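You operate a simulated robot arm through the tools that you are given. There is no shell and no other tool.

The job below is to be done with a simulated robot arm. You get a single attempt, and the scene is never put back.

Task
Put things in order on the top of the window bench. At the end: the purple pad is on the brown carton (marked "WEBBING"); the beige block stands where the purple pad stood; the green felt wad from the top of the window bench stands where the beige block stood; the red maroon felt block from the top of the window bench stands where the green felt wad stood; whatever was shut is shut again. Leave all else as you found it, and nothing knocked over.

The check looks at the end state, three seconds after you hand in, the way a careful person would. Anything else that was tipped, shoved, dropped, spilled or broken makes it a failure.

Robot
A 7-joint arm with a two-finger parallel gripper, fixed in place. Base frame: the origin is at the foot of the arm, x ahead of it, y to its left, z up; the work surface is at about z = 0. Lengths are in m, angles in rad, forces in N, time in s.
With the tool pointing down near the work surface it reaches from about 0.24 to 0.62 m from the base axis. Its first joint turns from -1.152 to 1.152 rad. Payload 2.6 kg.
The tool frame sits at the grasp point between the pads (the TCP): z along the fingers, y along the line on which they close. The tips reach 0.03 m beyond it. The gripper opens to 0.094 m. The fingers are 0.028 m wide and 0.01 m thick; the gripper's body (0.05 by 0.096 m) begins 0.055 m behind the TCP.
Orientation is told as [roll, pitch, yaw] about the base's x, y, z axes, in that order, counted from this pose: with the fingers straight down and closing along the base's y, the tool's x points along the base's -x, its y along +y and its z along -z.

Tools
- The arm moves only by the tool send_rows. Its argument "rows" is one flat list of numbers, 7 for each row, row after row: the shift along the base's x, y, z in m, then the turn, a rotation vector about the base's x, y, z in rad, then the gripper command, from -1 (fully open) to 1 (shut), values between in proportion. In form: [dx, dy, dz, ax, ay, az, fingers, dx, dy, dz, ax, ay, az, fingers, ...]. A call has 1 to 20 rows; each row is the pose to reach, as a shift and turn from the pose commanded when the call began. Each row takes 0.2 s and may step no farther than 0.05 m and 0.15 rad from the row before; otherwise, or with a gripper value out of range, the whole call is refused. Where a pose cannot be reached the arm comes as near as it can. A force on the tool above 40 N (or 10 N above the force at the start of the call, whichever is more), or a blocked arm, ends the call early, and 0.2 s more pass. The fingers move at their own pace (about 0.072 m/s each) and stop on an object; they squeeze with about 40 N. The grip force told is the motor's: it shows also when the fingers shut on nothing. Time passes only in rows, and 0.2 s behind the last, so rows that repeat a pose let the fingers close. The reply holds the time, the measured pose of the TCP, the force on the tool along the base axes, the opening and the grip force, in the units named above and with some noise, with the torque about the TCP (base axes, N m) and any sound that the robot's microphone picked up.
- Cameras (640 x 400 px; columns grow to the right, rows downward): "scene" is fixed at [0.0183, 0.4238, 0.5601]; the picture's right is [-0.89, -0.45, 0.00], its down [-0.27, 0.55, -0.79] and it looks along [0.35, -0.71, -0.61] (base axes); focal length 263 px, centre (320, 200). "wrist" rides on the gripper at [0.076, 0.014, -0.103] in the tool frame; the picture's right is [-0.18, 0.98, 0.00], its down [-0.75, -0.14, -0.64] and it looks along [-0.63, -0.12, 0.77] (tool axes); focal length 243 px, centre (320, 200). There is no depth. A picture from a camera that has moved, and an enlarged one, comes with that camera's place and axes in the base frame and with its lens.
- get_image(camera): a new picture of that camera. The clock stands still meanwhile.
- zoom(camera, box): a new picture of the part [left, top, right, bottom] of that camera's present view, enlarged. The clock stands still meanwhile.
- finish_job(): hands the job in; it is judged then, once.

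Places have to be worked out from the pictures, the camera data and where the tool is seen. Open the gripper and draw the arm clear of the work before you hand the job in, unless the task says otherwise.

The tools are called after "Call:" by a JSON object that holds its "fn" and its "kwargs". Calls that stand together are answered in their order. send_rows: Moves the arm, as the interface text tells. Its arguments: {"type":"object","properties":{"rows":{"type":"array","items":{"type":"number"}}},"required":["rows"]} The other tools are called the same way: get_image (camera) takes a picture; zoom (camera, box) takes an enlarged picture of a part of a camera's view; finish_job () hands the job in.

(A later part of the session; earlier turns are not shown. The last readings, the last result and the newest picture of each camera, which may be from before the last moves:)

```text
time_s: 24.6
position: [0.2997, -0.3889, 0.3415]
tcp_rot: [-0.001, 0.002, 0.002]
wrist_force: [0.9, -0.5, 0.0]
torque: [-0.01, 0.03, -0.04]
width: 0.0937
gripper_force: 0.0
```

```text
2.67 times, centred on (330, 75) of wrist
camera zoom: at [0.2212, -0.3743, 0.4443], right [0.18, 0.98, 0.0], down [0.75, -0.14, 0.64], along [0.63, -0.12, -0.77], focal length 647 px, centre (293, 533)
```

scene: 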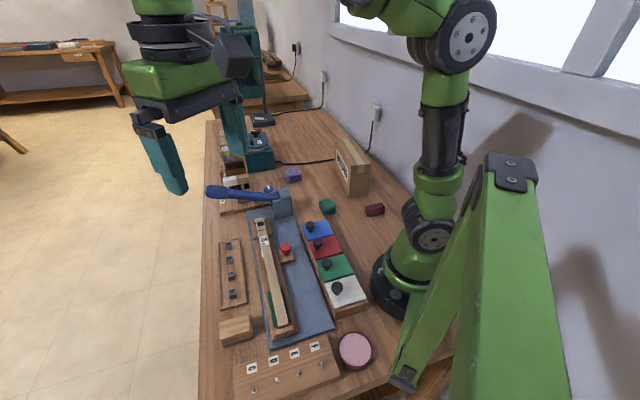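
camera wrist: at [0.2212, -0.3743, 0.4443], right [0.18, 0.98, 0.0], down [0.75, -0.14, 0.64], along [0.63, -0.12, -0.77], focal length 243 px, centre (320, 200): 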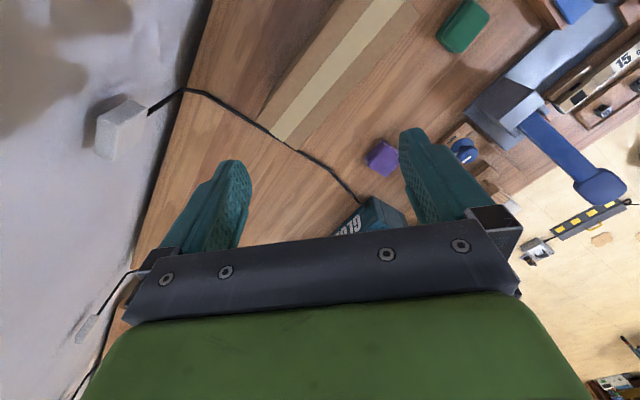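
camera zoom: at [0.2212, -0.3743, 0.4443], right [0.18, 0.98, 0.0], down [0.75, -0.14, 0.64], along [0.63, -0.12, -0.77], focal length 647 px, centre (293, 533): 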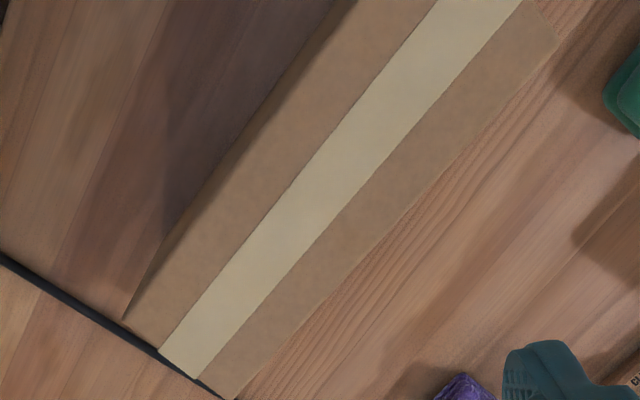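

Carton top ≈ z 0.13, centre ≈ (0.291, -0.379), 0.20 × 0.068 with the long axis at about -51°. Now I go above the purple pad with the fingers closing along its edges.

Call:
{"fn": "send_rows", "kwargs": {"rows": [0.0234, 0.012, -0.0277, 0, 0, 0.098, -1, 0.0468, 0.024, -0.0554, 0, 0, 0.196, -1, 0.0702, 0.036, -0.0831, 0, 0, 0.295, -1, 0.0936, 0.048, -0.1108, 0, 0, 0.393, -1, 0.117, 0.06, -0.1385, 0, 0, 0.491, -1, 0.1405, 0.0725, -0.1662, 0, 0, 0.589, -1, 0.164, 0.0845, -0.194, 0, 0, 0.687, -1, 0.1873, 0.0964, -0.2215, 0, 0, 0.785, -1, 0.1873, 0.0964, -0.2215, 0, 0, 0.785, -1]}}

Call:
{"fn": "get_image", "kwargs": {"camera": "wrist"}}

Call:
{"fn": "zoom", "kwargs": {"camera": "scene", "box": [250, 130, 340, 200]}}

```text
time_s: 26.6
position: [0.486, -0.2933, 0.1168]
tcp_rot: [0.0, -0.001, 0.787]
wrist_force: [-0.1, 0.3, 0.4]
torque: [0.0, 0.01, -0.01]
width: 0.094
gripper_force: 0.0
```

```text
taken
camera wrist: at [0.4213, -0.3366, 0.2211], right [-0.57, 0.82, 0.0], down [0.63, 0.44, 0.64], along [0.53, 0.36, -0.77], focal length 243 px, centre (320, 200)
```

wrist: 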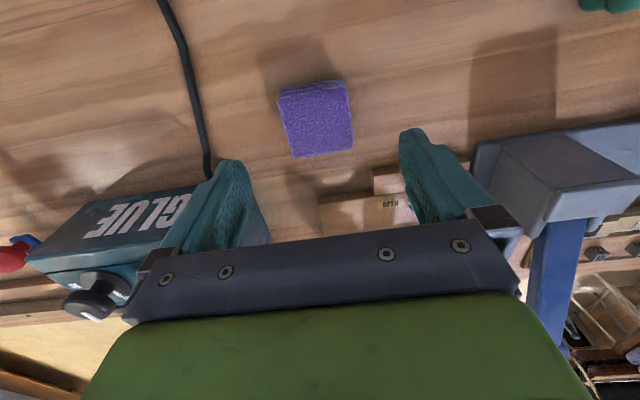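

```text
5.71 times, centred on (295, 165) of scene
camera zoom: at [0.0183, 0.4238, 0.5601], right [-0.89, -0.45, 0.0], down [-0.27, 0.55, -0.79], along [0.35, -0.71, -0.61], focal length 1503 px, centre (463, 400)
```

zoom: 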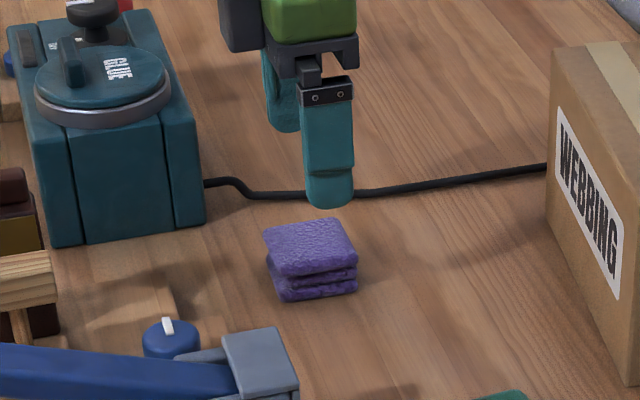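

Pad is centred between the fingers to within ~2 mm. I descend so the tips are ~6 mm above the bench and close.

Call:
{"fn": "send_rows", "kwargs": {"rows": [0, -0.001, -0.03, 0, 0, 0, -1, 0, -0.001, -0.055, 0, 0, 0, -1, 0, -0.001, -0.072, 0, 0, 0, -1, 0, -0.001, -0.081, 0, 0, 0, -1, 0, -0.001, -0.081, 0, 0, 0, -0.5, 0, -0.001, -0.081, 0, 0, 0, 0, 0, -0.001, -0.081, 0, 0, 0, 0.4, 0, -0.001, -0.081, 0, 0, 0, 0.8, 0, -0.001, -0.081, 0, 0, 0, 0.8]}}

Call:
{"fn": "get_image", "kwargs": {"camera": "wrist"}}

Call:
{"fn": "zoom", "kwargs": {"camera": "scene", "box": [250, 130, 340, 200]}}

```text
time_s: 28.6
position: [0.4847, -0.2943, 0.0366]
tcp_rot: [-0.001, 0.002, 0.787]
wrist_force: [-1.2, 0.6, 0.5]
torque: [0.03, 0.0, -0.01]
width: 0.0549
gripper_force: 40.1
```

```text
taken
camera wrist: at [0.4203, -0.3378, 0.1405], right [-0.57, 0.82, 0.0], down [0.63, 0.43, 0.64], along [0.53, 0.36, -0.77], focal length 243 px, centre (320, 200)
```

wrist: 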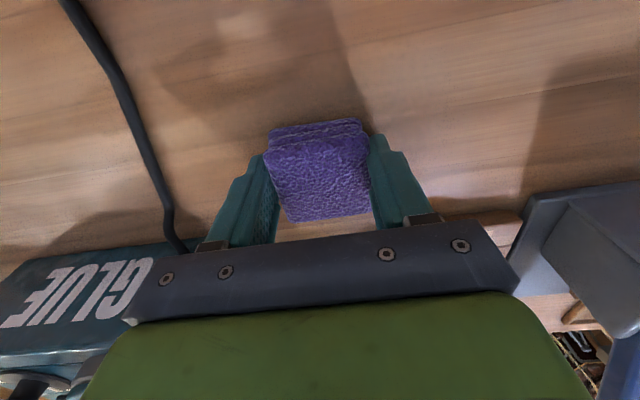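

```text
5.71 times, centred on (295, 165) of scene
camera zoom: at [0.0183, 0.4238, 0.5601], right [-0.89, -0.45, 0.0], down [-0.27, 0.55, -0.79], along [0.35, -0.71, -0.61], focal length 1503 px, centre (463, 400)
```

zoom: 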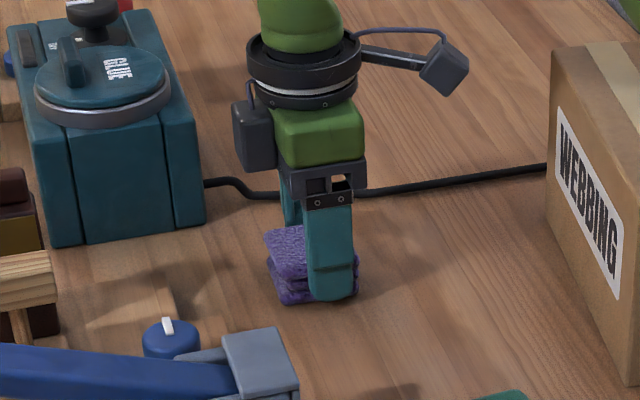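

The pad is gripped (width 55 mm); its original spot is about (0.4845, -0.295). I lift straight up and carry it over the carton, aligning with the carton's long axis.

Call:
{"fn": "send_rows", "kwargs": {"rows": [0, 0, 0.02, 0, 0, 0, 0.8, 0, 0, 0.06, 0, 0, 0, 0.8, 0, 0, 0.1, 0, 0, 0, 0.8, 0, 0, 0.145, 0, 0, 0, 0.8, 0, 0, 0.19, 0, 0, 0, 0.8, -0.035, -0.015, 0.2, 0, 0, 0, 0.8, -0.075, -0.032, 0.2, 0, 0, -0.03, 0.8, -0.115, -0.05, 0.2, 0, 0, -0.06, 0.8, -0.155, -0.067, 0.2, 0, 0, -0.09, 0.8, -0.1917, -0.0827, 0.2, 0, 0, -0.113, 0.8, -0.1917, -0.0827, 0.2, 0, 0, -0.113, 0.8]}}

Call:
{"fn": "get_image", "kwargs": {"camera": "wrist"}}

Call:
{"fn": "zoom", "kwargs": {"camera": "scene", "box": [280, 90, 400, 210]}}

```text
time_s: 31.1
position: [0.2936, -0.3753, 0.237]
tcp_rot: [0.001, 0.001, 0.673]
wrist_force: [-0.1, 0.1, 0.6]
torque: [0.0, 0.01, -0.01]
width: 0.0091
gripper_force: 0.1
```

```text
taken
camera wrist: at [0.2231, -0.4108, 0.3396], right [-0.47, 0.88, 0.0], down [0.68, 0.36, 0.64], along [0.57, 0.3, -0.77], focal length 243 px, centre (320, 200)
```

wrist: 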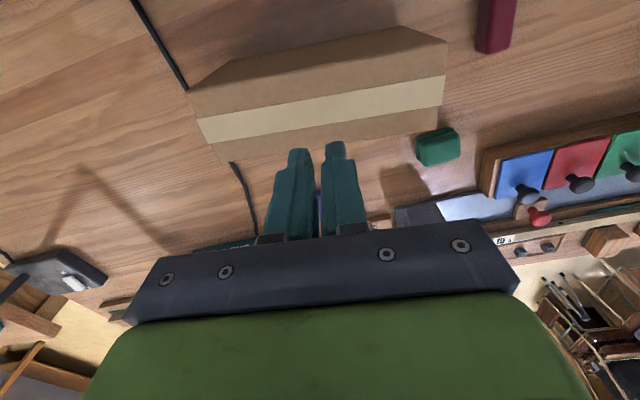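

```text
3.33 times, centred on (340, 150) of scene
camera zoom: at [0.0183, 0.4238, 0.5601], right [-0.89, -0.45, 0.0], down [-0.27, 0.55, -0.79], along [0.35, -0.71, -0.61], focal length 877 px, centre (253, 367)
```

zoom: 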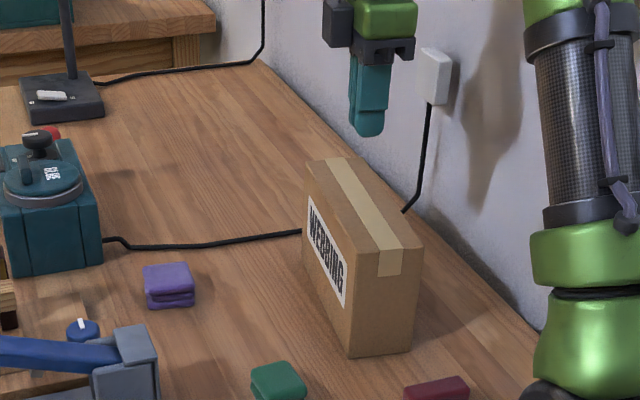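

The grip slipped on the lift and the pad stayed behind. I check whether it moved from its original spot.

Call:
{"fn": "zoom", "kwargs": {"camera": "scene", "box": [270, 155, 320, 190]}}

```text
11.43 times, centred on (295, 172) of scene
camera zoom: at [0.0183, 0.4238, 0.5601], right [-0.89, -0.45, 0.0], down [-0.27, 0.55, -0.79], along [0.35, -0.71, -0.61], focal length 3006 px, centre (606, 514)
```

zoom: 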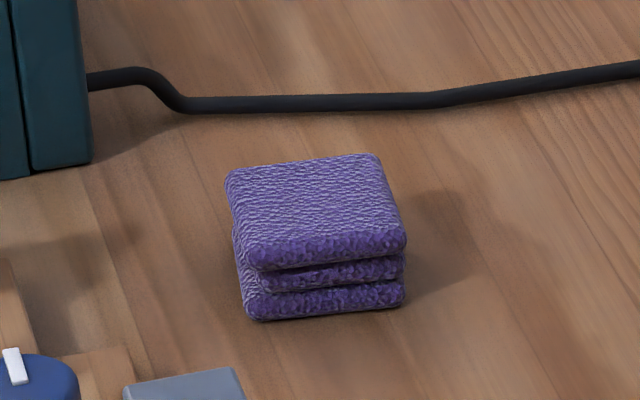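

The pad was turned a few degrees but essentially stayed in place (shifted ~5 mm). Original spot stays noted as (0.486, -0.294). I return above it with open fingers, and will grip again and lift slowly.

Call:
{"fn": "send_rows", "kwargs": {"rows": [0.037, 0.016, 0, 0, 0, 0.03, 0.2, 0.075, 0.032, 0, 0, 0, 0.06, -0.3, 0.113, 0.048, 0, 0, 0, 0.09, -0.7, 0.15, 0.064, -0.02, 0, 0, 0.113, -1, 0.175, 0.075, -0.055, 0, 0, 0.113, -1, 0.19, 0.081, -0.095, 0, 0, 0.113, -1, 0.19, 0.081, -0.12, 0, 0, 0.113, -1, 0.19, 0.081, -0.12, 0, 0, 0.113, -1]}}

Call:
{"fn": "zoom", "kwargs": {"camera": "wrist", "box": [220, 40, 420, 200]}}

```text
time_s: 32.9
position: [0.484, -0.2939, 0.1168]
tcp_rot: [-0.001, 0.001, 0.788]
wrist_force: [0.3, 0.3, 0.4]
torque: [0.02, 0.02, 0.0]
width: 0.094
gripper_force: 0.2
```

```text
2.50 times, centred on (320, 120) of wrist
camera zoom: at [0.4178, -0.3364, 0.2199], right [-0.57, 0.82, 0.0], down [0.63, 0.43, 0.64], along [0.53, 0.36, -0.77], focal length 606 px, centre (320, 400)
```

zoom: 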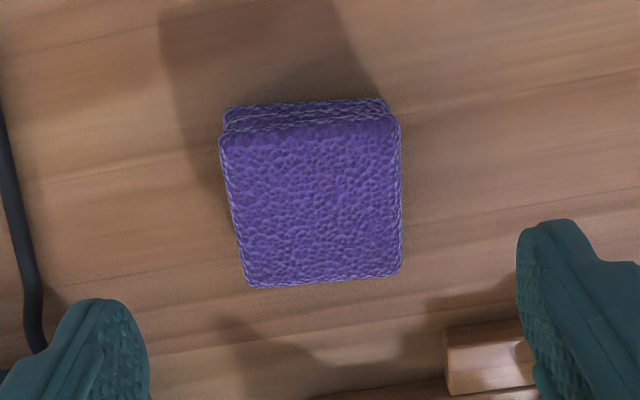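

The pad is thinner than I assumed (top at ~0.024), so the previous grip was too near the tips, and the pad now lies at ~131°. Original spot re-estimated as (0.489, -0.294). I regrip lower, aligned with the pad, and lift slowly.

Call:
{"fn": "send_rows", "kwargs": {"rows": [0.001, 0.001, -0.03, 0, 0, -0.03, -1, 0.001, 0.001, -0.055, 0, 0, -0.063, -1, 0.001, 0.001, -0.075, 0, 0, -0.063, -1, 0.001, 0.001, -0.083, 0, 0, -0.063, -1, 0.001, 0.001, -0.0845, 0, 0, -0.063, -0.6, 0.001, 0.001, -0.0845, 0, 0, -0.063, 0, 0.001, 0.001, -0.0845, 0, 0, -0.063, 0.4, 0.001, 0.001, -0.0845, 0, 0, -0.063, 1, 0.001, 0.001, -0.0845, 0, 0, -0.063, 1, 0.001, 0.001, -0.0845, 0, 0, -0.063, 1]}}

Call:
{"fn": "zoom", "kwargs": {"camera": "wrist", "box": [200, 80, 440, 260]}}

Call:
{"fn": "zoom", "kwargs": {"camera": "scene", "box": [270, 140, 320, 190]}}

```text
time_s: 35.0
position: [0.4854, -0.296, 0.0326]
tcp_rot: [0.0, 0.001, 0.725]
wrist_force: [1.3, 0.1, 0.2]
torque: [0.01, -0.02, -0.01]
width: 0.0596
gripper_force: 40.4
```

```text
2.22 times, centred on (320, 170) of wrist
camera zoom: at [0.4169, -0.3346, 0.136], right [-0.51, 0.86, 0.0], down [0.66, 0.39, 0.64], along [0.55, 0.33, -0.77], focal length 539 px, centre (320, 267)
```

zoom: 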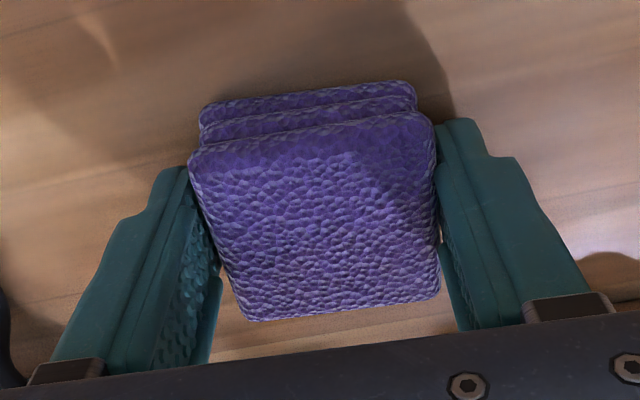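

```text
8.00 times, centred on (295, 165) of scene
camera zoom: at [0.0183, 0.4238, 0.5601], right [-0.89, -0.45, 0.0], down [-0.27, 0.55, -0.79], along [0.35, -0.71, -0.61], focal length 2104 px, centre (520, 480)
```

zoom: 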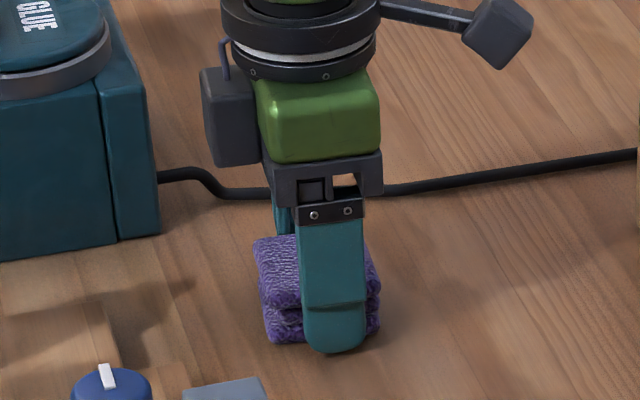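

The grip is centred and aligned now. I lift slowly by 2 cm and check.

Call:
{"fn": "send_rows", "kwargs": {"rows": [0, 0, 0.003, 0, 0, 0, 1, 0, 0, 0.007, 0, 0, 0, 1, 0, 0, 0.012, 0, 0, 0, 1, 0, 0, 0.018, 0, 0, 0, 1, 0, 0, 0.02, 0, 0, 0, 1]}}

Call:
{"fn": "zoom", "kwargs": {"camera": "wrist", "box": [200, 80, 440, 260]}}

Call:
{"fn": "zoom", "kwargs": {"camera": "scene", "box": [270, 140, 320, 190]}}

```text
time_s: 36.2
position: [0.484, -0.2954, 0.0536]
tcp_rot: [-0.002, 0.001, 0.725]
wrist_force: [-0.9, -0.1, -0.6]
torque: [-0.02, 0.0, -0.03]
width: 0.0594
gripper_force: 39.5
```

```text
2.22 times, centred on (320, 170) of wrist
camera zoom: at [0.4166, -0.334, 0.1564], right [-0.51, 0.86, 0.0], down [0.66, 0.39, 0.64], along [0.55, 0.33, -0.77], focal length 539 px, centre (320, 267)
```

zoom: 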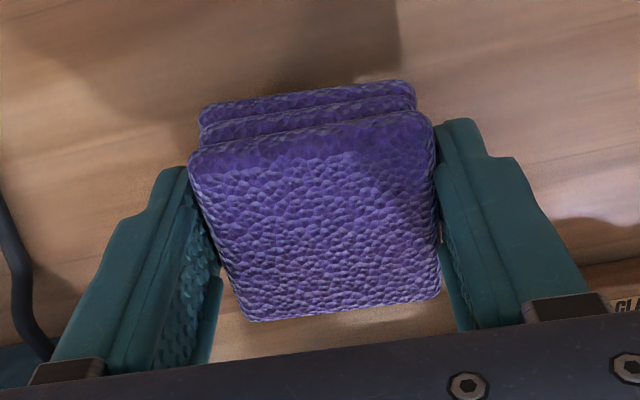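

```text
8.00 times, centred on (295, 165) of scene
camera zoom: at [0.0183, 0.4238, 0.5601], right [-0.89, -0.45, 0.0], down [-0.27, 0.55, -0.79], along [0.35, -0.71, -0.61], focal length 2104 px, centre (520, 480)
```

zoom: 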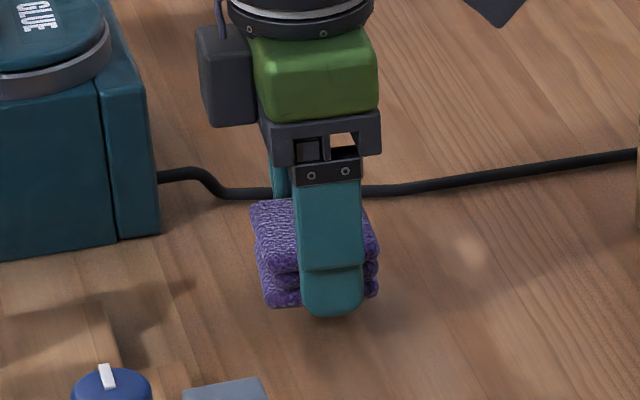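

The pad is lifted firmly. I raise it and carry it smoothly over the carton.

Call:
{"fn": "send_rows", "kwargs": {"rows": [0, 0, 0.015, 0, 0, 0, 1, 0, 0, 0.04, 0, 0, 0, 1, 0, 0, 0.065, 0, 0, 0, 1, 0, 0, 0.09, 0, 0, 0, 1, 0, 0, 0.115, 0, 0, 0, 1, 0, 0, 0.14, 0, 0, 0, 1, -0.02, -0.009, 0.16, 0, 0, -0.01, 1, -0.045, -0.0195, 0.168, 0, 0, -0.02, 1, -0.07, -0.03, 0.168, 0, 0, -0.03, 1, -0.095, -0.041, 0.168, 0, 0, -0.04, 1, -0.12, -0.052, 0.168, 0, 0, -0.052, 1, -0.145, -0.063, 0.168, 0, 0, -0.052, 1, -0.17, -0.074, 0.168, 0, 0, -0.052, 1, -0.193, -0.0836, 0.168, 0, 0, -0.052, 1, -0.193, -0.0836, 0.168, 0, 0, -0.052, 1]}}

Call:
{"fn": "get_image", "kwargs": {"camera": "wrist"}}

Call:
{"fn": "zoom", "kwargs": {"camera": "scene", "box": [280, 80, 400, 200]}}

```text
time_s: 39.5
position: [0.2912, -0.377, 0.2209]
tcp_rot: [-0.001, -0.001, 0.674]
wrist_force: [-0.7, 0.2, 0.5]
torque: [-0.02, -0.03, 0.0]
width: 0.0595
gripper_force: 40.5
```

```text
taken
camera wrist: at [0.221, -0.4133, 0.324], right [-0.47, 0.88, 0.0], down [0.68, 0.36, 0.64], along [0.57, 0.3, -0.77], focal length 243 px, centre (320, 200)
```

wrist: 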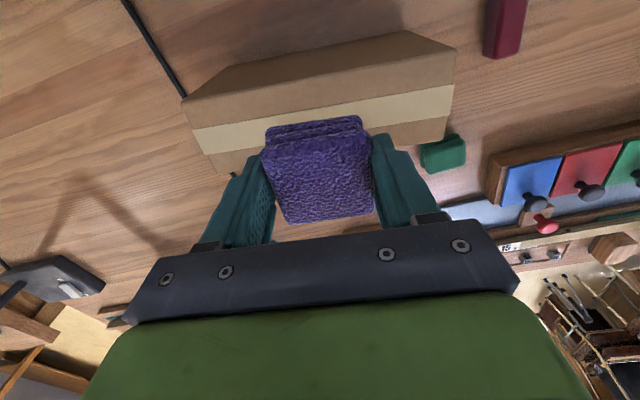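

```text
3.33 times, centred on (340, 140) of scene
camera zoom: at [0.0183, 0.4237, 0.5601], right [-0.89, -0.45, 0.0], down [-0.27, 0.55, -0.79], along [0.35, -0.71, -0.61], focal length 877 px, centre (253, 400)
```

zoom: 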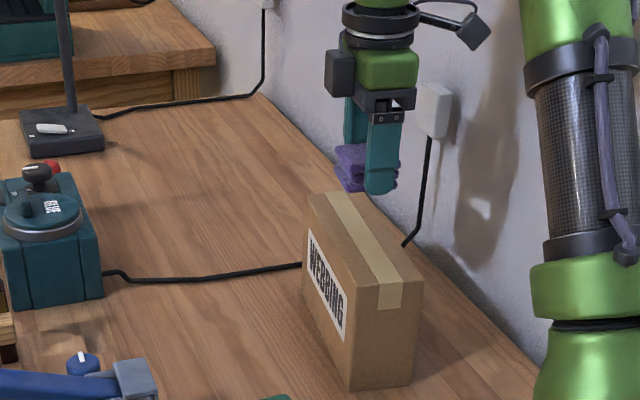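

The tape midline confirms the carton top centre at (0.291, -0.379). I lower the pad toward the carton's top.

Call:
{"fn": "send_rows", "kwargs": {"rows": [0, -0.001, -0.025, 0, 0, 0, 1, 0, -0.002, -0.042, 0, 0, 0, 1, 0, -0.002, -0.05, 0, 0, 0, 1, 0, -0.002, -0.053, 0, 0, 0, 1, 0, -0.002, -0.055, 0, 0, 0, 1]}}

Call:
{"fn": "zoom", "kwargs": {"camera": "scene", "box": [310, 110, 390, 190]}}

```text
time_s: 40.6
position: [0.2917, -0.381, 0.1651]
tcp_rot: [0.001, 0.001, 0.672]
wrist_force: [0.7, -0.8, -0.7]
torque: [0.01, 0.01, 0.01]
width: 0.0593
gripper_force: 39.4
```

```text
5.00 times, centred on (350, 150) of scene
camera zoom: at [0.0183, 0.4238, 0.5601], right [-0.89, -0.45, 0.0], down [-0.27, 0.55, -0.79], along [0.35, -0.71, -0.61], focal length 1315 px, centre (170, 450)
```

zoom: 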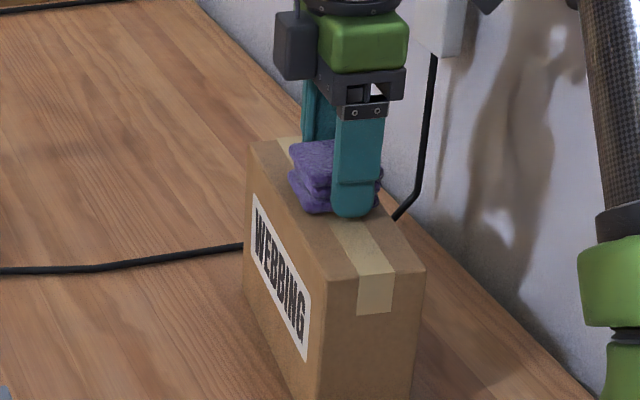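

Almost touching. I descend in millimetre steps watching the force.

Call:
{"fn": "send_rows", "kwargs": {"rows": [0, 0, -0.0015, 0, 0, 0, 1, 0, 0, -0.003, 0, 0, 0, 1]}}

```text
time_s: 41.2
position: [0.2924, -0.3787, 0.1619]
tcp_rot: [0.001, 0.002, 0.671]
wrist_force: [0.2, -0.3, -0.2]
torque: [-0.02, 0.02, -0.03]
width: 0.0591
gripper_force: 40.2
```

Call:
{"fn": "send_rows", "kwargs": {"rows": [0, 0, -0.0015, 0, 0, 0, 1, 0, 0, -0.003, 0, 0, 0, 1]}}

Call:
{"fn": "zoom", "kwargs": {"camera": "scene", "box": [325, 125, 375, 165]}}

```text
time_s: 41.9
position: [0.2921, -0.3794, 0.163]
tcp_rot: [-0.004, 0.0, 0.672]
wrist_force: [-5.6, 9.8, 28.8]
torque: [0.54, 0.42, -0.04]
width: 0.0594
gripper_force: 39.3
```

```text
10.00 times, centred on (350, 145) of scene
camera zoom: at [0.0182, 0.4239, 0.56], right [-0.89, -0.45, 0.0], down [-0.27, 0.55, -0.79], along [0.35, -0.71, -0.61], focal length 2630 px, centre (20, 750)
```

zoom: 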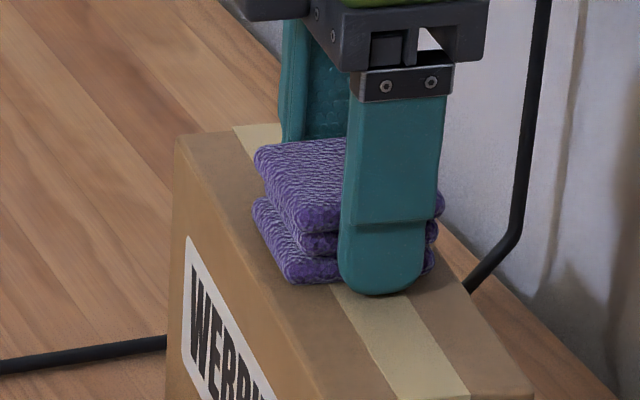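

Contact at TCP z ≈ 0.162 (carton top ≈ 0.13). I ease up a millimetre, release, and retreat straight up.

Call:
{"fn": "send_rows", "kwargs": {"rows": [0, 0, 0.0015, 0, 0, 0, 1, 0, 0, 0.0015, 0, 0, 0, 0.3, 0, 0, 0.0015, 0, 0, 0, -0.2, 0, 0, 0.0015, 0, 0, 0, -0.7, 0, 0, 0.0015, 0, 0, 0, -0.7, 0, 0, 0.02, 0, 0, 0, -0.7, 0, 0, 0.06, 0, 0, 0, -0.7, 0, 0, 0.1, 0, 0, 0, -0.7]}}

Call:
{"fn": "get_image", "kwargs": {"camera": "wrist"}}

Call:
{"fn": "zoom", "kwargs": {"camera": "scene", "box": [300, 110, 400, 210]}}

```text
time_s: 43.6
position: [0.2926, -0.3791, 0.2598]
tcp_rot: [0.002, 0.001, 0.671]
wrist_force: [-0.3, 0.3, -0.3]
torque: [0.0, 0.05, -0.01]
width: 0.0798
gripper_force: 0.0
```

```text
taken
camera wrist: at [0.2228, -0.4157, 0.3623], right [-0.47, 0.88, 0.0], down [0.68, 0.36, 0.64], along [0.57, 0.3, -0.77], focal length 243 px, centre (320, 200)
```

wrist: 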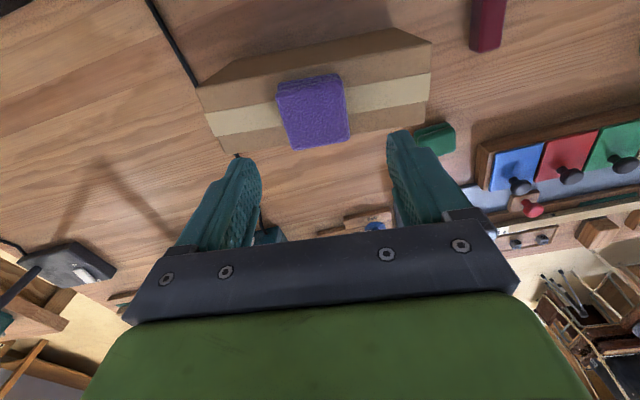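

```text
4.00 times, centred on (350, 160) of scene
camera zoom: at [0.0183, 0.4238, 0.5601], right [-0.89, -0.45, 0.0], down [-0.27, 0.55, -0.79], along [0.35, -0.71, -0.61], focal length 1052 px, centre (200, 360)
```

zoom: 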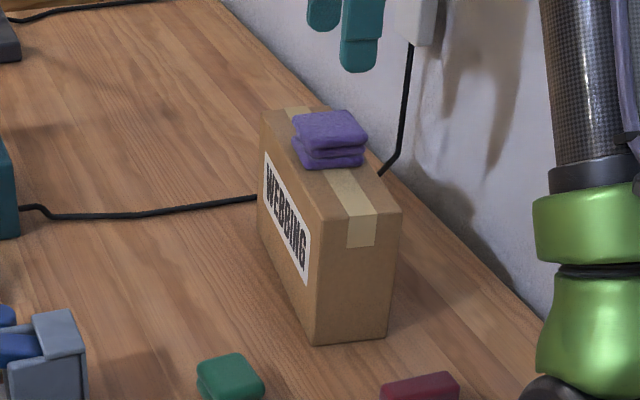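

The purple pad rests flat on the carton. Next, I travel over to the beige block (≈(0.284, 0.265), 60 × 36 mm, long axis at 45°) and inspect from above.

Call:
{"fn": "send_rows", "kwargs": {"rows": [0.02, 0.036, 0.01, 0, 0, 0.02, -0.7, 0.04, 0.072, 0.02, 0, 0, 0.04, -0.7, 0.06, 0.108, 0.03, 0, 0, 0.06, -0.7, 0.078, 0.145, 0.04, 0, 0, 0.08, -0.7, 0.09, 0.188, 0.04, 0, 0, 0.1, -0.7, 0.1, 0.23, 0.04, 0, 0, 0.114, -0.7, 0.105, 0.273, 0.04, 0, 0, 0.114, -0.7, 0.107, 0.316, 0.04, 0, 0, 0.114, -0.7, 0.107, 0.359, 0.04, 0, 0, 0.114, -0.7, 0.107, 0.402, 0.04, 0, 0, 0.114, -0.7, 0.105, 0.445, 0.04, 0, 0, 0.114, -0.7, 0.095, 0.486, 0.03, 0, 0, 0.114, -0.7, 0.08, 0.526, 0.02, 0, 0, 0.114, -0.5, 0.06, 0.565, 0.01, 0, 0, 0.114, -0.5, 0.035, 0.6, -0.005, 0, 0, 0.114, -0.5, 0.01, 0.63, -0.03, 0, 0, 0.114, -0.5, -0.0086, 0.6445, -0.065, 0, 0, 0.114, -0.5, -0.0086, 0.6445, -0.065, 0, 0, 0.114, -0.5]}}

Call:
{"fn": "get_image", "kwargs": {"camera": "wrist"}}

Call:
{"fn": "get_image", "kwargs": {"camera": "scene"}}

```text
time_s: 47.5
position: [0.2824, 0.2629, 0.194]
tcp_rot: [0.002, 0.002, 0.784]
wrist_force: [-0.5, -0.5, 0.2]
torque: [-0.01, -0.01, -0.01]
width: 0.0709
gripper_force: 0.2
```

```text
taken
camera wrist: at [0.2162, 0.2198, 0.298], right [-0.57, 0.82, 0.0], down [0.63, 0.43, 0.64], along [0.53, 0.36, -0.77], focal length 243 px, centre (320, 200)
```

wrist: 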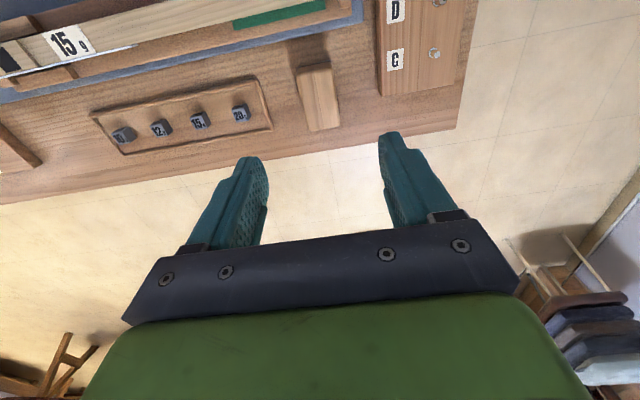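

```text
taken
```

scene: 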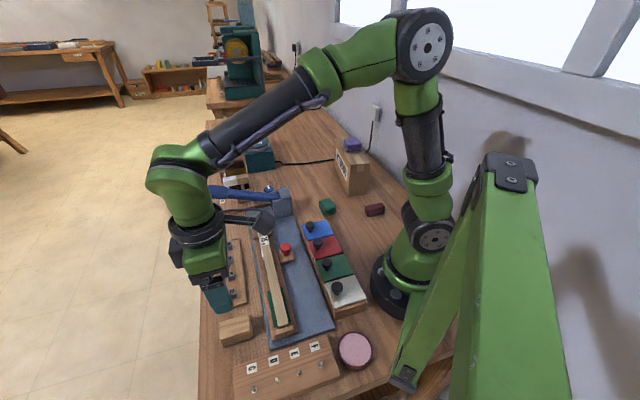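

Call:
{"fn": "zoom", "kwargs": {"camera": "wrist", "box": [240, 30, 400, 150]}}

Call:
{"fn": "zoom", "kwargs": {"camera": "scene", "box": [180, 280, 300, 360]}}

```text
3.33 times, centred on (320, 90) of wrist
camera zoom: at [0.2162, 0.2198, 0.298], right [-0.57, 0.82, 0.0], down [0.63, 0.43, 0.64], along [0.53, 0.36, -0.77], focal length 809 px, centre (320, 567)
```

zoom: 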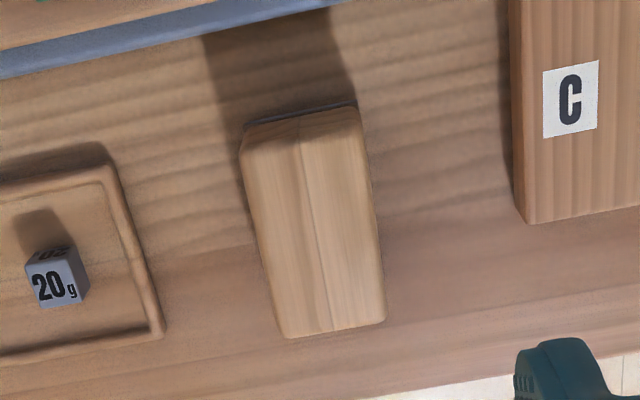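

```text
5.00 times, centred on (240, 320) of scene
camera zoom: at [0.0183, 0.4238, 0.5601], right [-0.89, -0.45, 0.0], down [-0.27, 0.55, -0.79], along [0.35, -0.71, -0.61], focal length 1315 px, centre (720, -400)
```

zoom: 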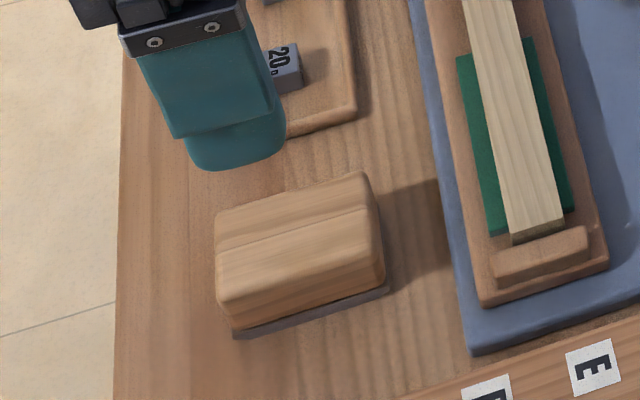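

The block is clear, centre ≈ (0.285, 0.2653), long axis 45°, fingers aligned with its short side. I descend and grip.

Call:
{"fn": "send_rows", "kwargs": {"rows": [0.0026, 0.0024, -0.04, 0, 0, 0, -0.5, 0.0026, 0.0024, -0.08, 0, 0, 0, -0.5, 0.0026, 0.0024, -0.115, 0, 0, 0, -0.5, 0.0026, 0.0024, -0.142, 0, 0, 0, -0.5, 0.0026, 0.0024, -0.158, 0, 0, 0, -0.5, 0.0026, 0.0024, -0.158, 0, 0, 0, -0.5, 0.0026, 0.0024, -0.158, 0, 0, 0, 0, 0.0026, 0.0024, -0.158, 0, 0, 0, 0.5, 0.0026, 0.0024, -0.158, 0, 0, 0, 1, 0.0026, 0.0024, -0.158, 0, 0, 0, 1]}}

Call:
{"fn": "zoom", "kwargs": {"camera": "wrist", "box": [200, 60, 440, 240]}}

Call:
{"fn": "zoom", "kwargs": {"camera": "scene", "box": [180, 280, 300, 360]}}

```text
time_s: 49.6
position: [0.2856, 0.2666, 0.037]
tcp_rot: [0.0, 0.003, 0.786]
wrist_force: [0.2, -0.2, -0.4]
torque: [-0.02, 0.0, -0.02]
width: 0.0412
gripper_force: 40.1
```

```text
2.22 times, centred on (320, 150) of wrist
camera zoom: at [0.2206, 0.223, 0.1412], right [-0.57, 0.82, 0.0], down [0.63, 0.43, 0.64], along [0.53, 0.36, -0.77], focal length 539 px, centre (320, 311)
```

zoom: 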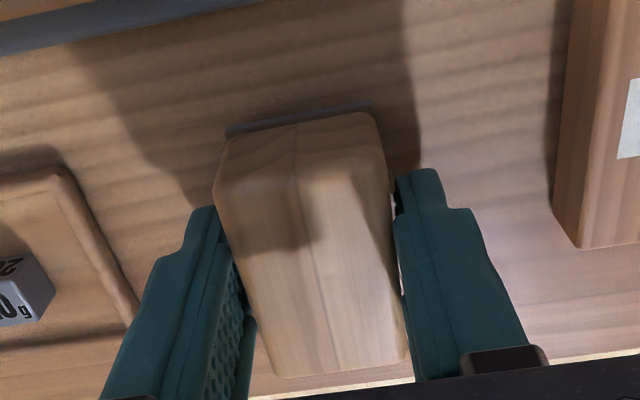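

```text
5.00 times, centred on (240, 320) of scene
camera zoom: at [0.0183, 0.4238, 0.5601], right [-0.89, -0.45, 0.0], down [-0.27, 0.55, -0.79], along [0.35, -0.71, -0.61], focal length 1315 px, centre (720, -400)
```

zoom: 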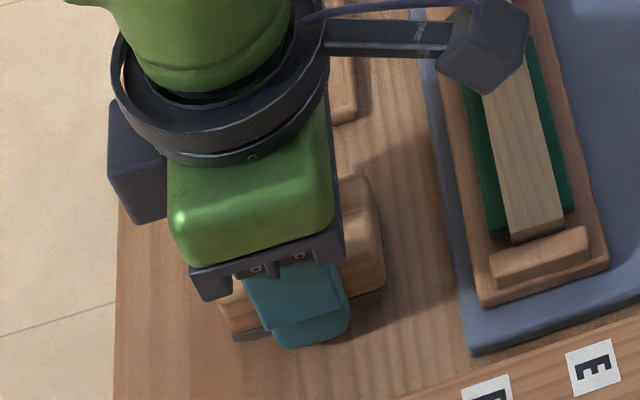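

Gripped at 41 mm. I lift slowly to see whether the block comes along freely.

Call:
{"fn": "send_rows", "kwargs": {"rows": [0, 0, 0.003, 0, 0, 0, 1, 0, 0, 0.008, 0, 0, 0, 1, 0, 0, 0.015, 0, 0, 0, 1, 0, 0, 0.022, 0, 0, 0, 1, 0, 0, 0.03, 0, 0, 0, 1]}}

Call:
{"fn": "zoom", "kwargs": {"camera": "wrist", "box": [200, 60, 440, 240]}}

Call:
{"fn": "zoom", "kwargs": {"camera": "scene", "box": [180, 280, 300, 360]}}

```text
time_s: 50.9
position: [0.2856, 0.2674, 0.0659]
tcp_rot: [0.001, 0.002, 0.786]
wrist_force: [-0.3, 0.3, -1.2]
torque: [0.0, 0.0, -0.02]
width: 0.0414
gripper_force: 39.5
```

```text
2.22 times, centred on (320, 150) of wrist
camera zoom: at [0.221, 0.2234, 0.1703], right [-0.57, 0.82, 0.0], down [0.63, 0.43, 0.64], along [0.53, 0.36, -0.77], focal length 539 px, centre (320, 311)
```

zoom: 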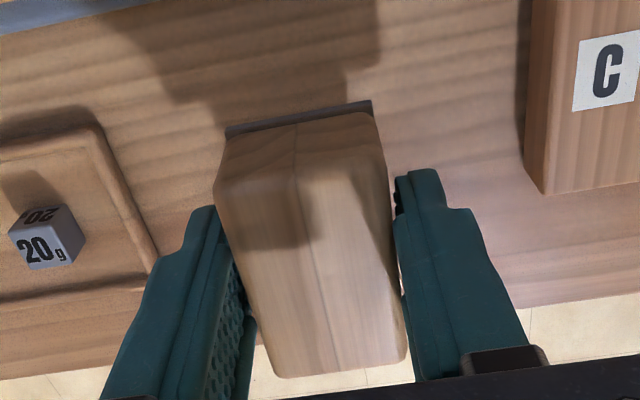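

```text
5.00 times, centred on (240, 320) of scene
camera zoom: at [0.0183, 0.4238, 0.5601], right [-0.89, -0.45, 0.0], down [-0.27, 0.55, -0.79], along [0.35, -0.71, -0.61], focal length 1315 px, centre (720, -400)
```

zoom: 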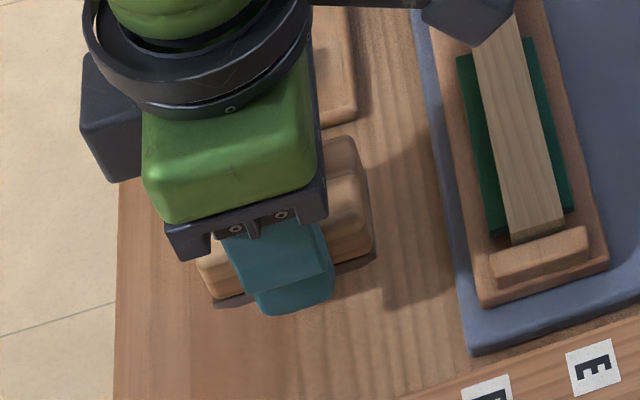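

The block is loose and lifts freely, so it is the beige block; its spot is (0.285, 0.2657). I raise it and carry it in a straight line, high up, to the purple pad's former spot.

Call:
{"fn": "send_rows", "kwargs": {"rows": [0, 0, 0.02, 0, 0, 0, 1, 0, 0, 0.05, 0, 0, 0, 1, 0, 0, 0.085, 0, 0, 0, 1, 0, 0, 0.12, 0, 0, 0, 1, 0, 0, 0.155, 0, 0, 0, 1, 0.006, -0.016, 0.185, 0, 0, 0, 1, 0.016, -0.045, 0.2, 0, 0, 0, 1, 0.0295, -0.082, 0.205, 0, 0, 0, 1, 0.043, -0.119, 0.205, 0, 0, 0, 1, 0.0565, -0.156, 0.205, 0, 0, 0, 1, 0.07, -0.193, 0.205, 0, 0, 0, 1, 0.0835, -0.23, 0.205, 0, 0, 0, 1, 0.097, -0.267, 0.205, 0, 0, 0, 1, 0.1105, -0.304, 0.205, 0, 0, 0, 1, 0.124, -0.341, 0.205, 0, 0, 0, 1, 0.1375, -0.378, 0.205, 0, 0, 0, 1, 0.151, -0.415, 0.205, 0, 0, 0, 1, 0.1645, -0.452, 0.205, 0, 0, 0, 1, 0.178, -0.489, 0.205, 0, 0, 0, 1]}}

```text
time_s: 54.9
position: [0.4622, -0.2226, 0.2708]
tcp_rot: [-0.001, 0.002, 0.784]
wrist_force: [0.2, 0.8, -0.7]
torque: [0.02, -0.01, 0.04]
width: 0.0413
gripper_force: 40.2
```

Still holding. I finish the travel to (0.4895, -0.2935) and come down to z ≈ 0.1.

Call:
{"fn": "send_rows", "kwargs": {"rows": [0.0137, -0.0355, 0, 0, 0, 0, 1, 0.023, -0.06, -0.015, 0, 0, 0, 1, 0.0273, -0.0709, -0.045, 0, 0, 0, 1, 0.0273, -0.0709, -0.085, 0, 0, 0, 1, 0.0273, -0.0709, -0.12, 0, 0, 0, 1, 0.0273, -0.0709, -0.15, 0, 0, 0, 1, 0.0273, -0.0709, -0.17, 0, 0, 0, 1, 0.0273, -0.0709, -0.17, 0, 0, 0, 1]}}

Call:
{"fn": "get_image", "kwargs": {"camera": "wrist"}}

Call:
{"fn": "zoom", "kwargs": {"camera": "scene", "box": [250, 120, 340, 200]}}

```text
time_s: 56.6
position: [0.4905, -0.2936, 0.1024]
tcp_rot: [0.0, -0.001, 0.785]
wrist_force: [0.5, 0.5, -0.7]
torque: [-0.01, -0.01, -0.02]
width: 0.0415
gripper_force: 40.2
```

```text
taken
camera wrist: at [0.4257, -0.3369, 0.2055], right [-0.56, 0.83, 0.0], down [0.63, 0.43, 0.64], along [0.53, 0.36, -0.77], focal length 243 px, centre (320, 200)
```

wrist: 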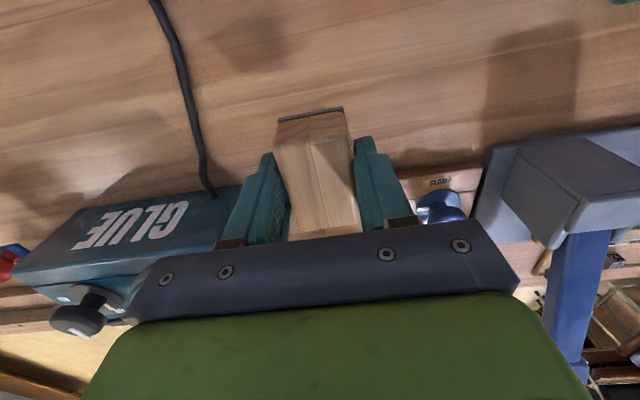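

```text
5.00 times, centred on (295, 160) of scene
camera zoom: at [0.0183, 0.4238, 0.5601], right [-0.89, -0.45, 0.0], down [-0.27, 0.55, -0.79], along [0.35, -0.71, -0.61], focal length 1315 px, centre (445, 400)
```

zoom: 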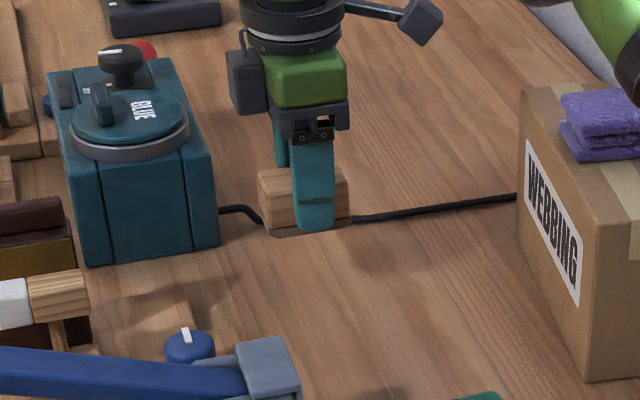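

Positioned above the old purple spot. I lower to the bench.

Call:
{"fn": "send_rows", "kwargs": {"rows": [-0.001, 0, -0.03, 0, 0, 0, 1, -0.001, 0, -0.05, 0, 0, 0, 1, -0.001, 0, -0.06, 0, 0, 0, 1, -0.001, 0, -0.063, 0, 0, 0, 1, -0.001, 0, -0.0645, 0, 0, 0, 1]}}

Call:
{"fn": "zoom", "kwargs": {"camera": "scene", "box": [270, 140, 320, 190]}}

```text
time_s: 57.9
position: [0.4895, -0.2941, 0.0373]
tcp_rot: [0.001, -0.001, 0.786]
wrist_force: [-0.6, -0.3, 0.8]
torque: [0.07, 0.06, 0.02]
width: 0.0415
gripper_force: 39.5
```

```text
8.00 times, centred on (295, 165) of scene
camera zoom: at [0.0183, 0.4238, 0.5601], right [-0.89, -0.45, 0.0], down [-0.27, 0.55, -0.79], along [0.35, -0.71, -0.61], focal length 2104 px, centre (520, 480)
```

zoom: 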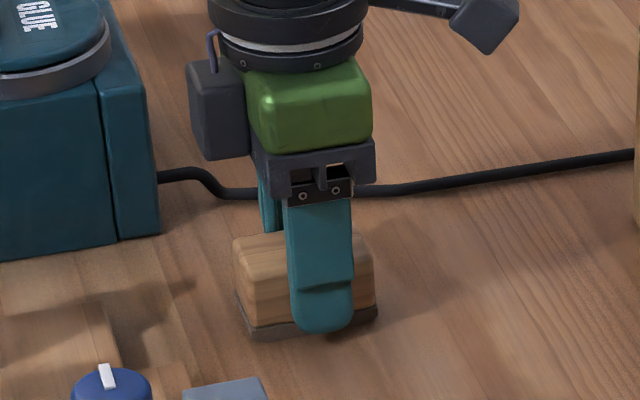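

The block stands on the bench exactly where the pad was. I release and lift off.

Call:
{"fn": "send_rows", "kwargs": {"rows": [0, 0, 0, 0, 0, 0, 0.5, 0, 0, 0, 0, 0, 0, 0, 0, 0, 0, 0, 0, 0, -0.6, 0, 0, 0, 0, 0, 0, -0.6, 0, 0, 0.03, 0, 0, 0, -0.6, 0, 0, 0.07, 0, 0, 0, -0.6, 0, 0, 0.11, 0, 0, 0, -0.6, 0, 0, 0.15, 0, 0, 0, -0.6]}}

Call:
{"fn": "get_image", "kwargs": {"camera": "wrist"}}

Call:
{"fn": "zoom", "kwargs": {"camera": "scene", "box": [270, 155, 320, 190]}}

```text
time_s: 59.6
position: [0.4872, -0.2928, 0.1867]
tcp_rot: [0.0, 0.001, 0.787]
wrist_force: [1.2, -0.3, -1.1]
torque: [0.0, -0.03, 0.04]
width: 0.0751
gripper_force: 0.1
```

```text
taken
camera wrist: at [0.4221, -0.3366, 0.2904], right [-0.57, 0.82, 0.0], down [0.63, 0.43, 0.64], along [0.53, 0.36, -0.77], focal length 243 px, centre (320, 200)
```

wrist: 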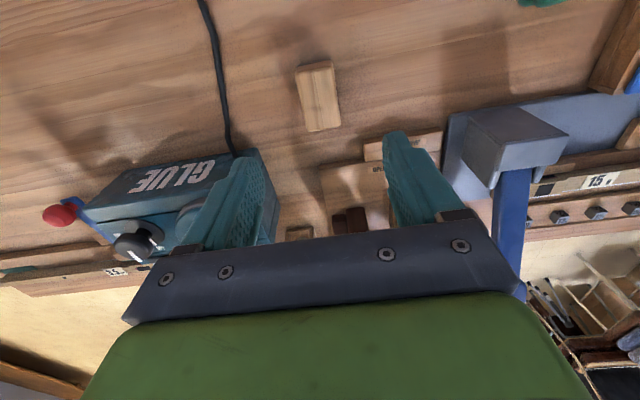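

```text
11.43 times, centred on (295, 172) of scene
camera zoom: at [0.0183, 0.4238, 0.5601], right [-0.89, -0.45, 0.0], down [-0.27, 0.55, -0.79], along [0.35, -0.71, -0.61], focal length 3006 px, centre (606, 514)
```

zoom: 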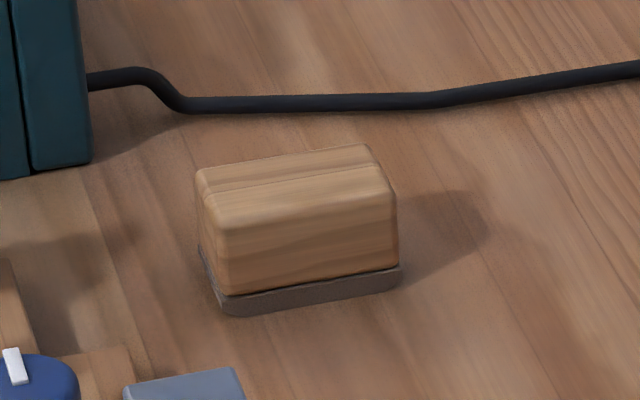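

The beige block stands in place. Now I hover over the green wad at about (0.29, -0.18).

Call:
{"fn": "send_rows", "kwargs": {"rows": [-0.033, 0.0185, 0.01, 0, 0, 0, -0.6, -0.066, 0.037, 0.02, 0, 0, 0, -0.7, -0.099, 0.0555, 0.02, 0, 0, 0, -0.8, -0.132, 0.074, 0.02, 0, 0, 0, -1, -0.165, 0.0925, 0.02, 0, 0, 0, -1, -0.197, 0.111, 0.02, 0, 0, 0, -1, -0.197, 0.111, 0.02, 0, 0, 0, -1]}}

Call:
{"fn": "get_image", "kwargs": {"camera": "wrist"}}

Call:
{"fn": "zoom", "kwargs": {"camera": "wrist", "box": [240, 30, 400, 150]}}

Call:
{"fn": "zoom", "kwargs": {"camera": "scene", "box": [300, 185, 350, 225]}}

```text
time_s: 61.2
position: [0.2925, -0.1813, 0.2076]
tcp_rot: [-0.001, 0.001, 0.784]
wrist_force: [0.0, 0.1, 0.6]
torque: [0.0, 0.0, 0.01]
width: 0.0938
gripper_force: 0.1
```

```text
taken
camera wrist: at [0.2274, -0.2251, 0.3113], right [-0.57, 0.82, 0.0], down [0.63, 0.43, 0.64], along [0.53, 0.36, -0.77], focal length 243 px, centre (320, 200)
```

wrist: 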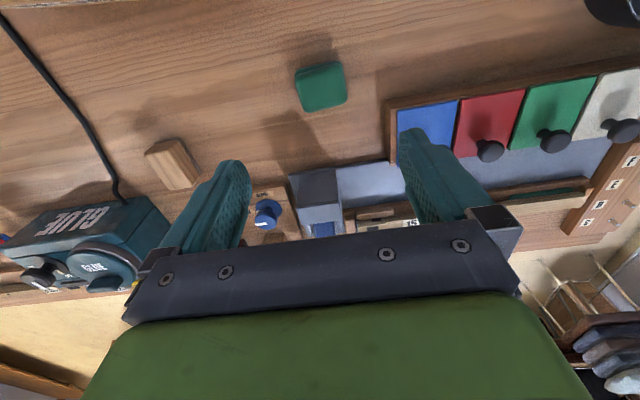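

```text
3.33 times, centred on (320, 90) of wrist
camera zoom: at [0.2274, -0.2251, 0.3113], right [-0.57, 0.82, 0.0], down [0.63, 0.43, 0.64], along [0.53, 0.36, -0.77], focal length 809 px, centre (320, 567)
```

zoom: 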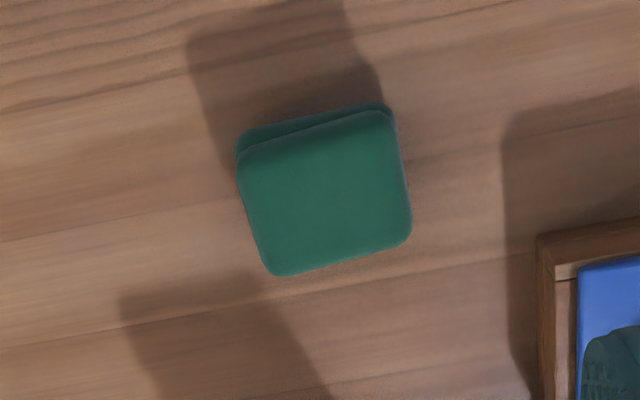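

```text
10.00 times, centred on (325, 205) of scene
camera zoom: at [0.0183, 0.4238, 0.5601], right [-0.89, -0.45, 0.0], down [-0.27, 0.55, -0.79], along [0.35, -0.71, -0.61], focal length 2630 px, centre (270, 150)
```

zoom: 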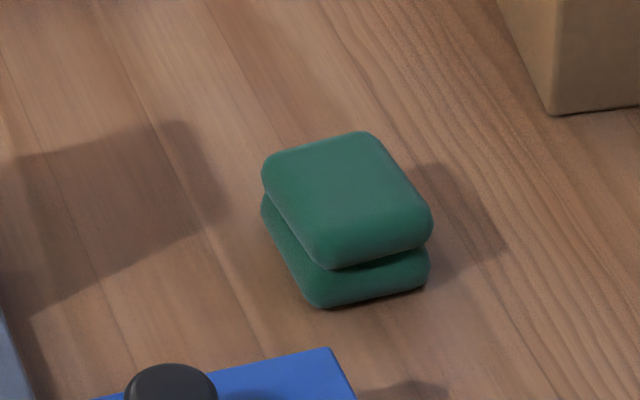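

Green wad: centre ≈ (0.2913, -0.1795), 50 × 38 mm, long axis at 141.5°, top ≈ 0.024. I rotate slightly to align, descend with tips just above the bench, and close.

Call:
{"fn": "send_rows", "kwargs": {"rows": [-0.0013, 0.0018, -0.04, 0, 0, 0.06, -1, -0.0013, 0.0018, -0.08, 0, 0, 0.115, -1, -0.0013, 0.0018, -0.12, 0, 0, 0.115, -1, -0.0013, 0.0018, -0.15, 0, 0, 0.115, -1, -0.0013, 0.0018, -0.168, 0, 0, 0.115, -1, -0.0013, 0.0018, -0.1745, 0, 0, 0.115, -1, -0.0013, 0.0018, -0.1745, 0, 0, 0.115, -0.6, -0.0013, 0.0018, -0.1745, 0, 0, 0.115, 0, -0.0013, 0.0018, -0.1745, 0, 0, 0.115, 0.5, -0.0013, 0.0018, -0.1745, 0, 0, 0.115, 1, -0.0013, 0.0018, -0.1745, 0, 0, 0.115, 1]}}

Call:
{"fn": "zoom", "kwargs": {"camera": "wrist", "box": [200, 60, 440, 240]}}

Call:
{"fn": "zoom", "kwargs": {"camera": "scene", "box": [290, 165, 370, 225]}}

```text
time_s: 63.6
position: [0.2912, -0.1814, 0.0343]
tcp_rot: [0.0, 0.002, 0.901]
wrist_force: [0.0, 0.0, -0.3]
torque: [0.02, -0.01, -0.02]
width: 0.0597
gripper_force: 40.1
```

```text
2.22 times, centred on (320, 150) of wrist
camera zoom: at [0.2312, -0.2311, 0.1364], right [-0.66, 0.75, 0.0], down [0.58, 0.5, 0.64], along [0.48, 0.42, -0.77], focal length 539 px, centre (320, 311)
```

zoom: 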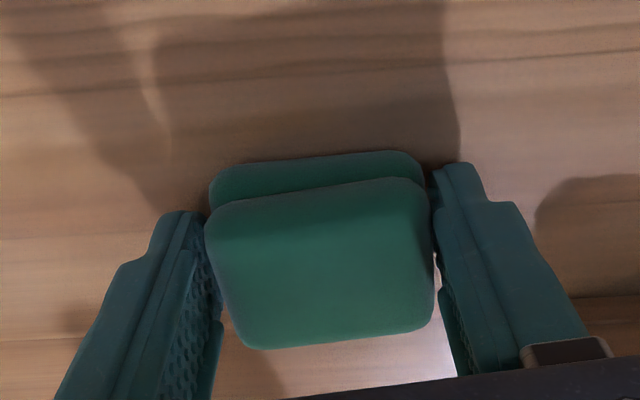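

```text
6.67 times, centred on (330, 195) of scene
camera zoom: at [0.0183, 0.4238, 0.5601], right [-0.89, -0.45, 0.0], down [-0.27, 0.55, -0.79], along [0.35, -0.71, -0.61], focal length 1753 px, centre (253, 233)
```

zoom: 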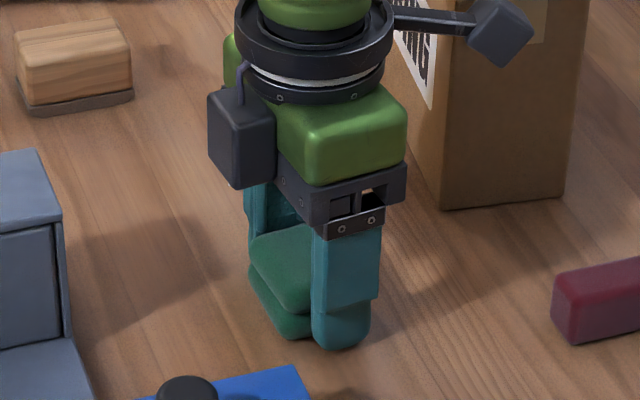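

Gripped at 60 mm. I lift slowly and check.

Call:
{"fn": "send_rows", "kwargs": {"rows": [0, 0, 0.003, 0, 0, 0, 1, 0, 0, 0.008, 0, 0, 0, 1, 0, 0, 0.014, 0, 0, 0, 1, 0, 0, 0.02, 0, 0, 0, 1, 0, 0, 0.025, 0, 0, 0, 1]}}

Call:
{"fn": "zoom", "kwargs": {"camera": "wrist", "box": [200, 60, 440, 240]}}

Call:
{"fn": "zoom", "kwargs": {"camera": "scene", "box": [290, 165, 370, 225]}}

```text
time_s: 64.8
position: [0.2908, -0.1803, 0.0591]
tcp_rot: [0.0, 0.001, 0.9]
wrist_force: [0.3, 0.4, 0.9]
torque: [0.03, 0.01, 0.03]
width: 0.0585
gripper_force: 39.6
```

```text
2.22 times, centred on (320, 150) of wrist
camera zoom: at [0.2316, -0.2307, 0.1615], right [-0.66, 0.75, 0.0], down [0.58, 0.5, 0.64], along [0.48, 0.42, -0.77], focal length 539 px, centre (320, 311)
```

zoom: 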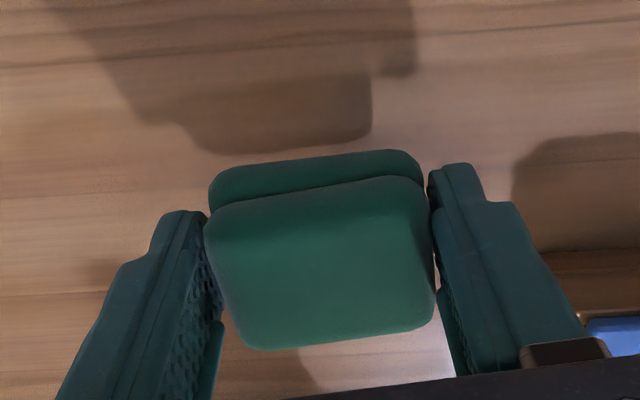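

```text
6.67 times, centred on (330, 195) of scene
camera zoom: at [0.0183, 0.4238, 0.5601], right [-0.89, -0.45, 0.0], down [-0.27, 0.55, -0.79], along [0.35, -0.71, -0.61], focal length 1753 px, centre (253, 233)
```

zoom: 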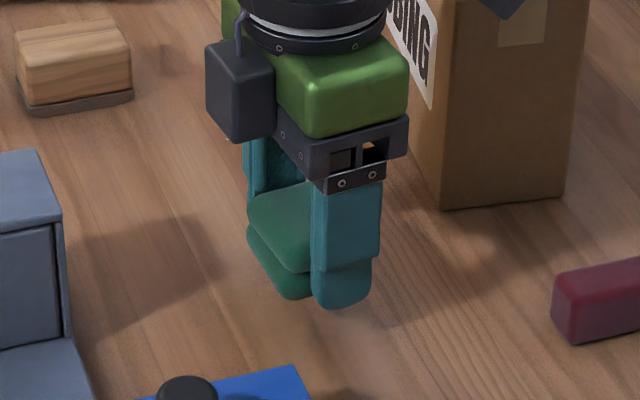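

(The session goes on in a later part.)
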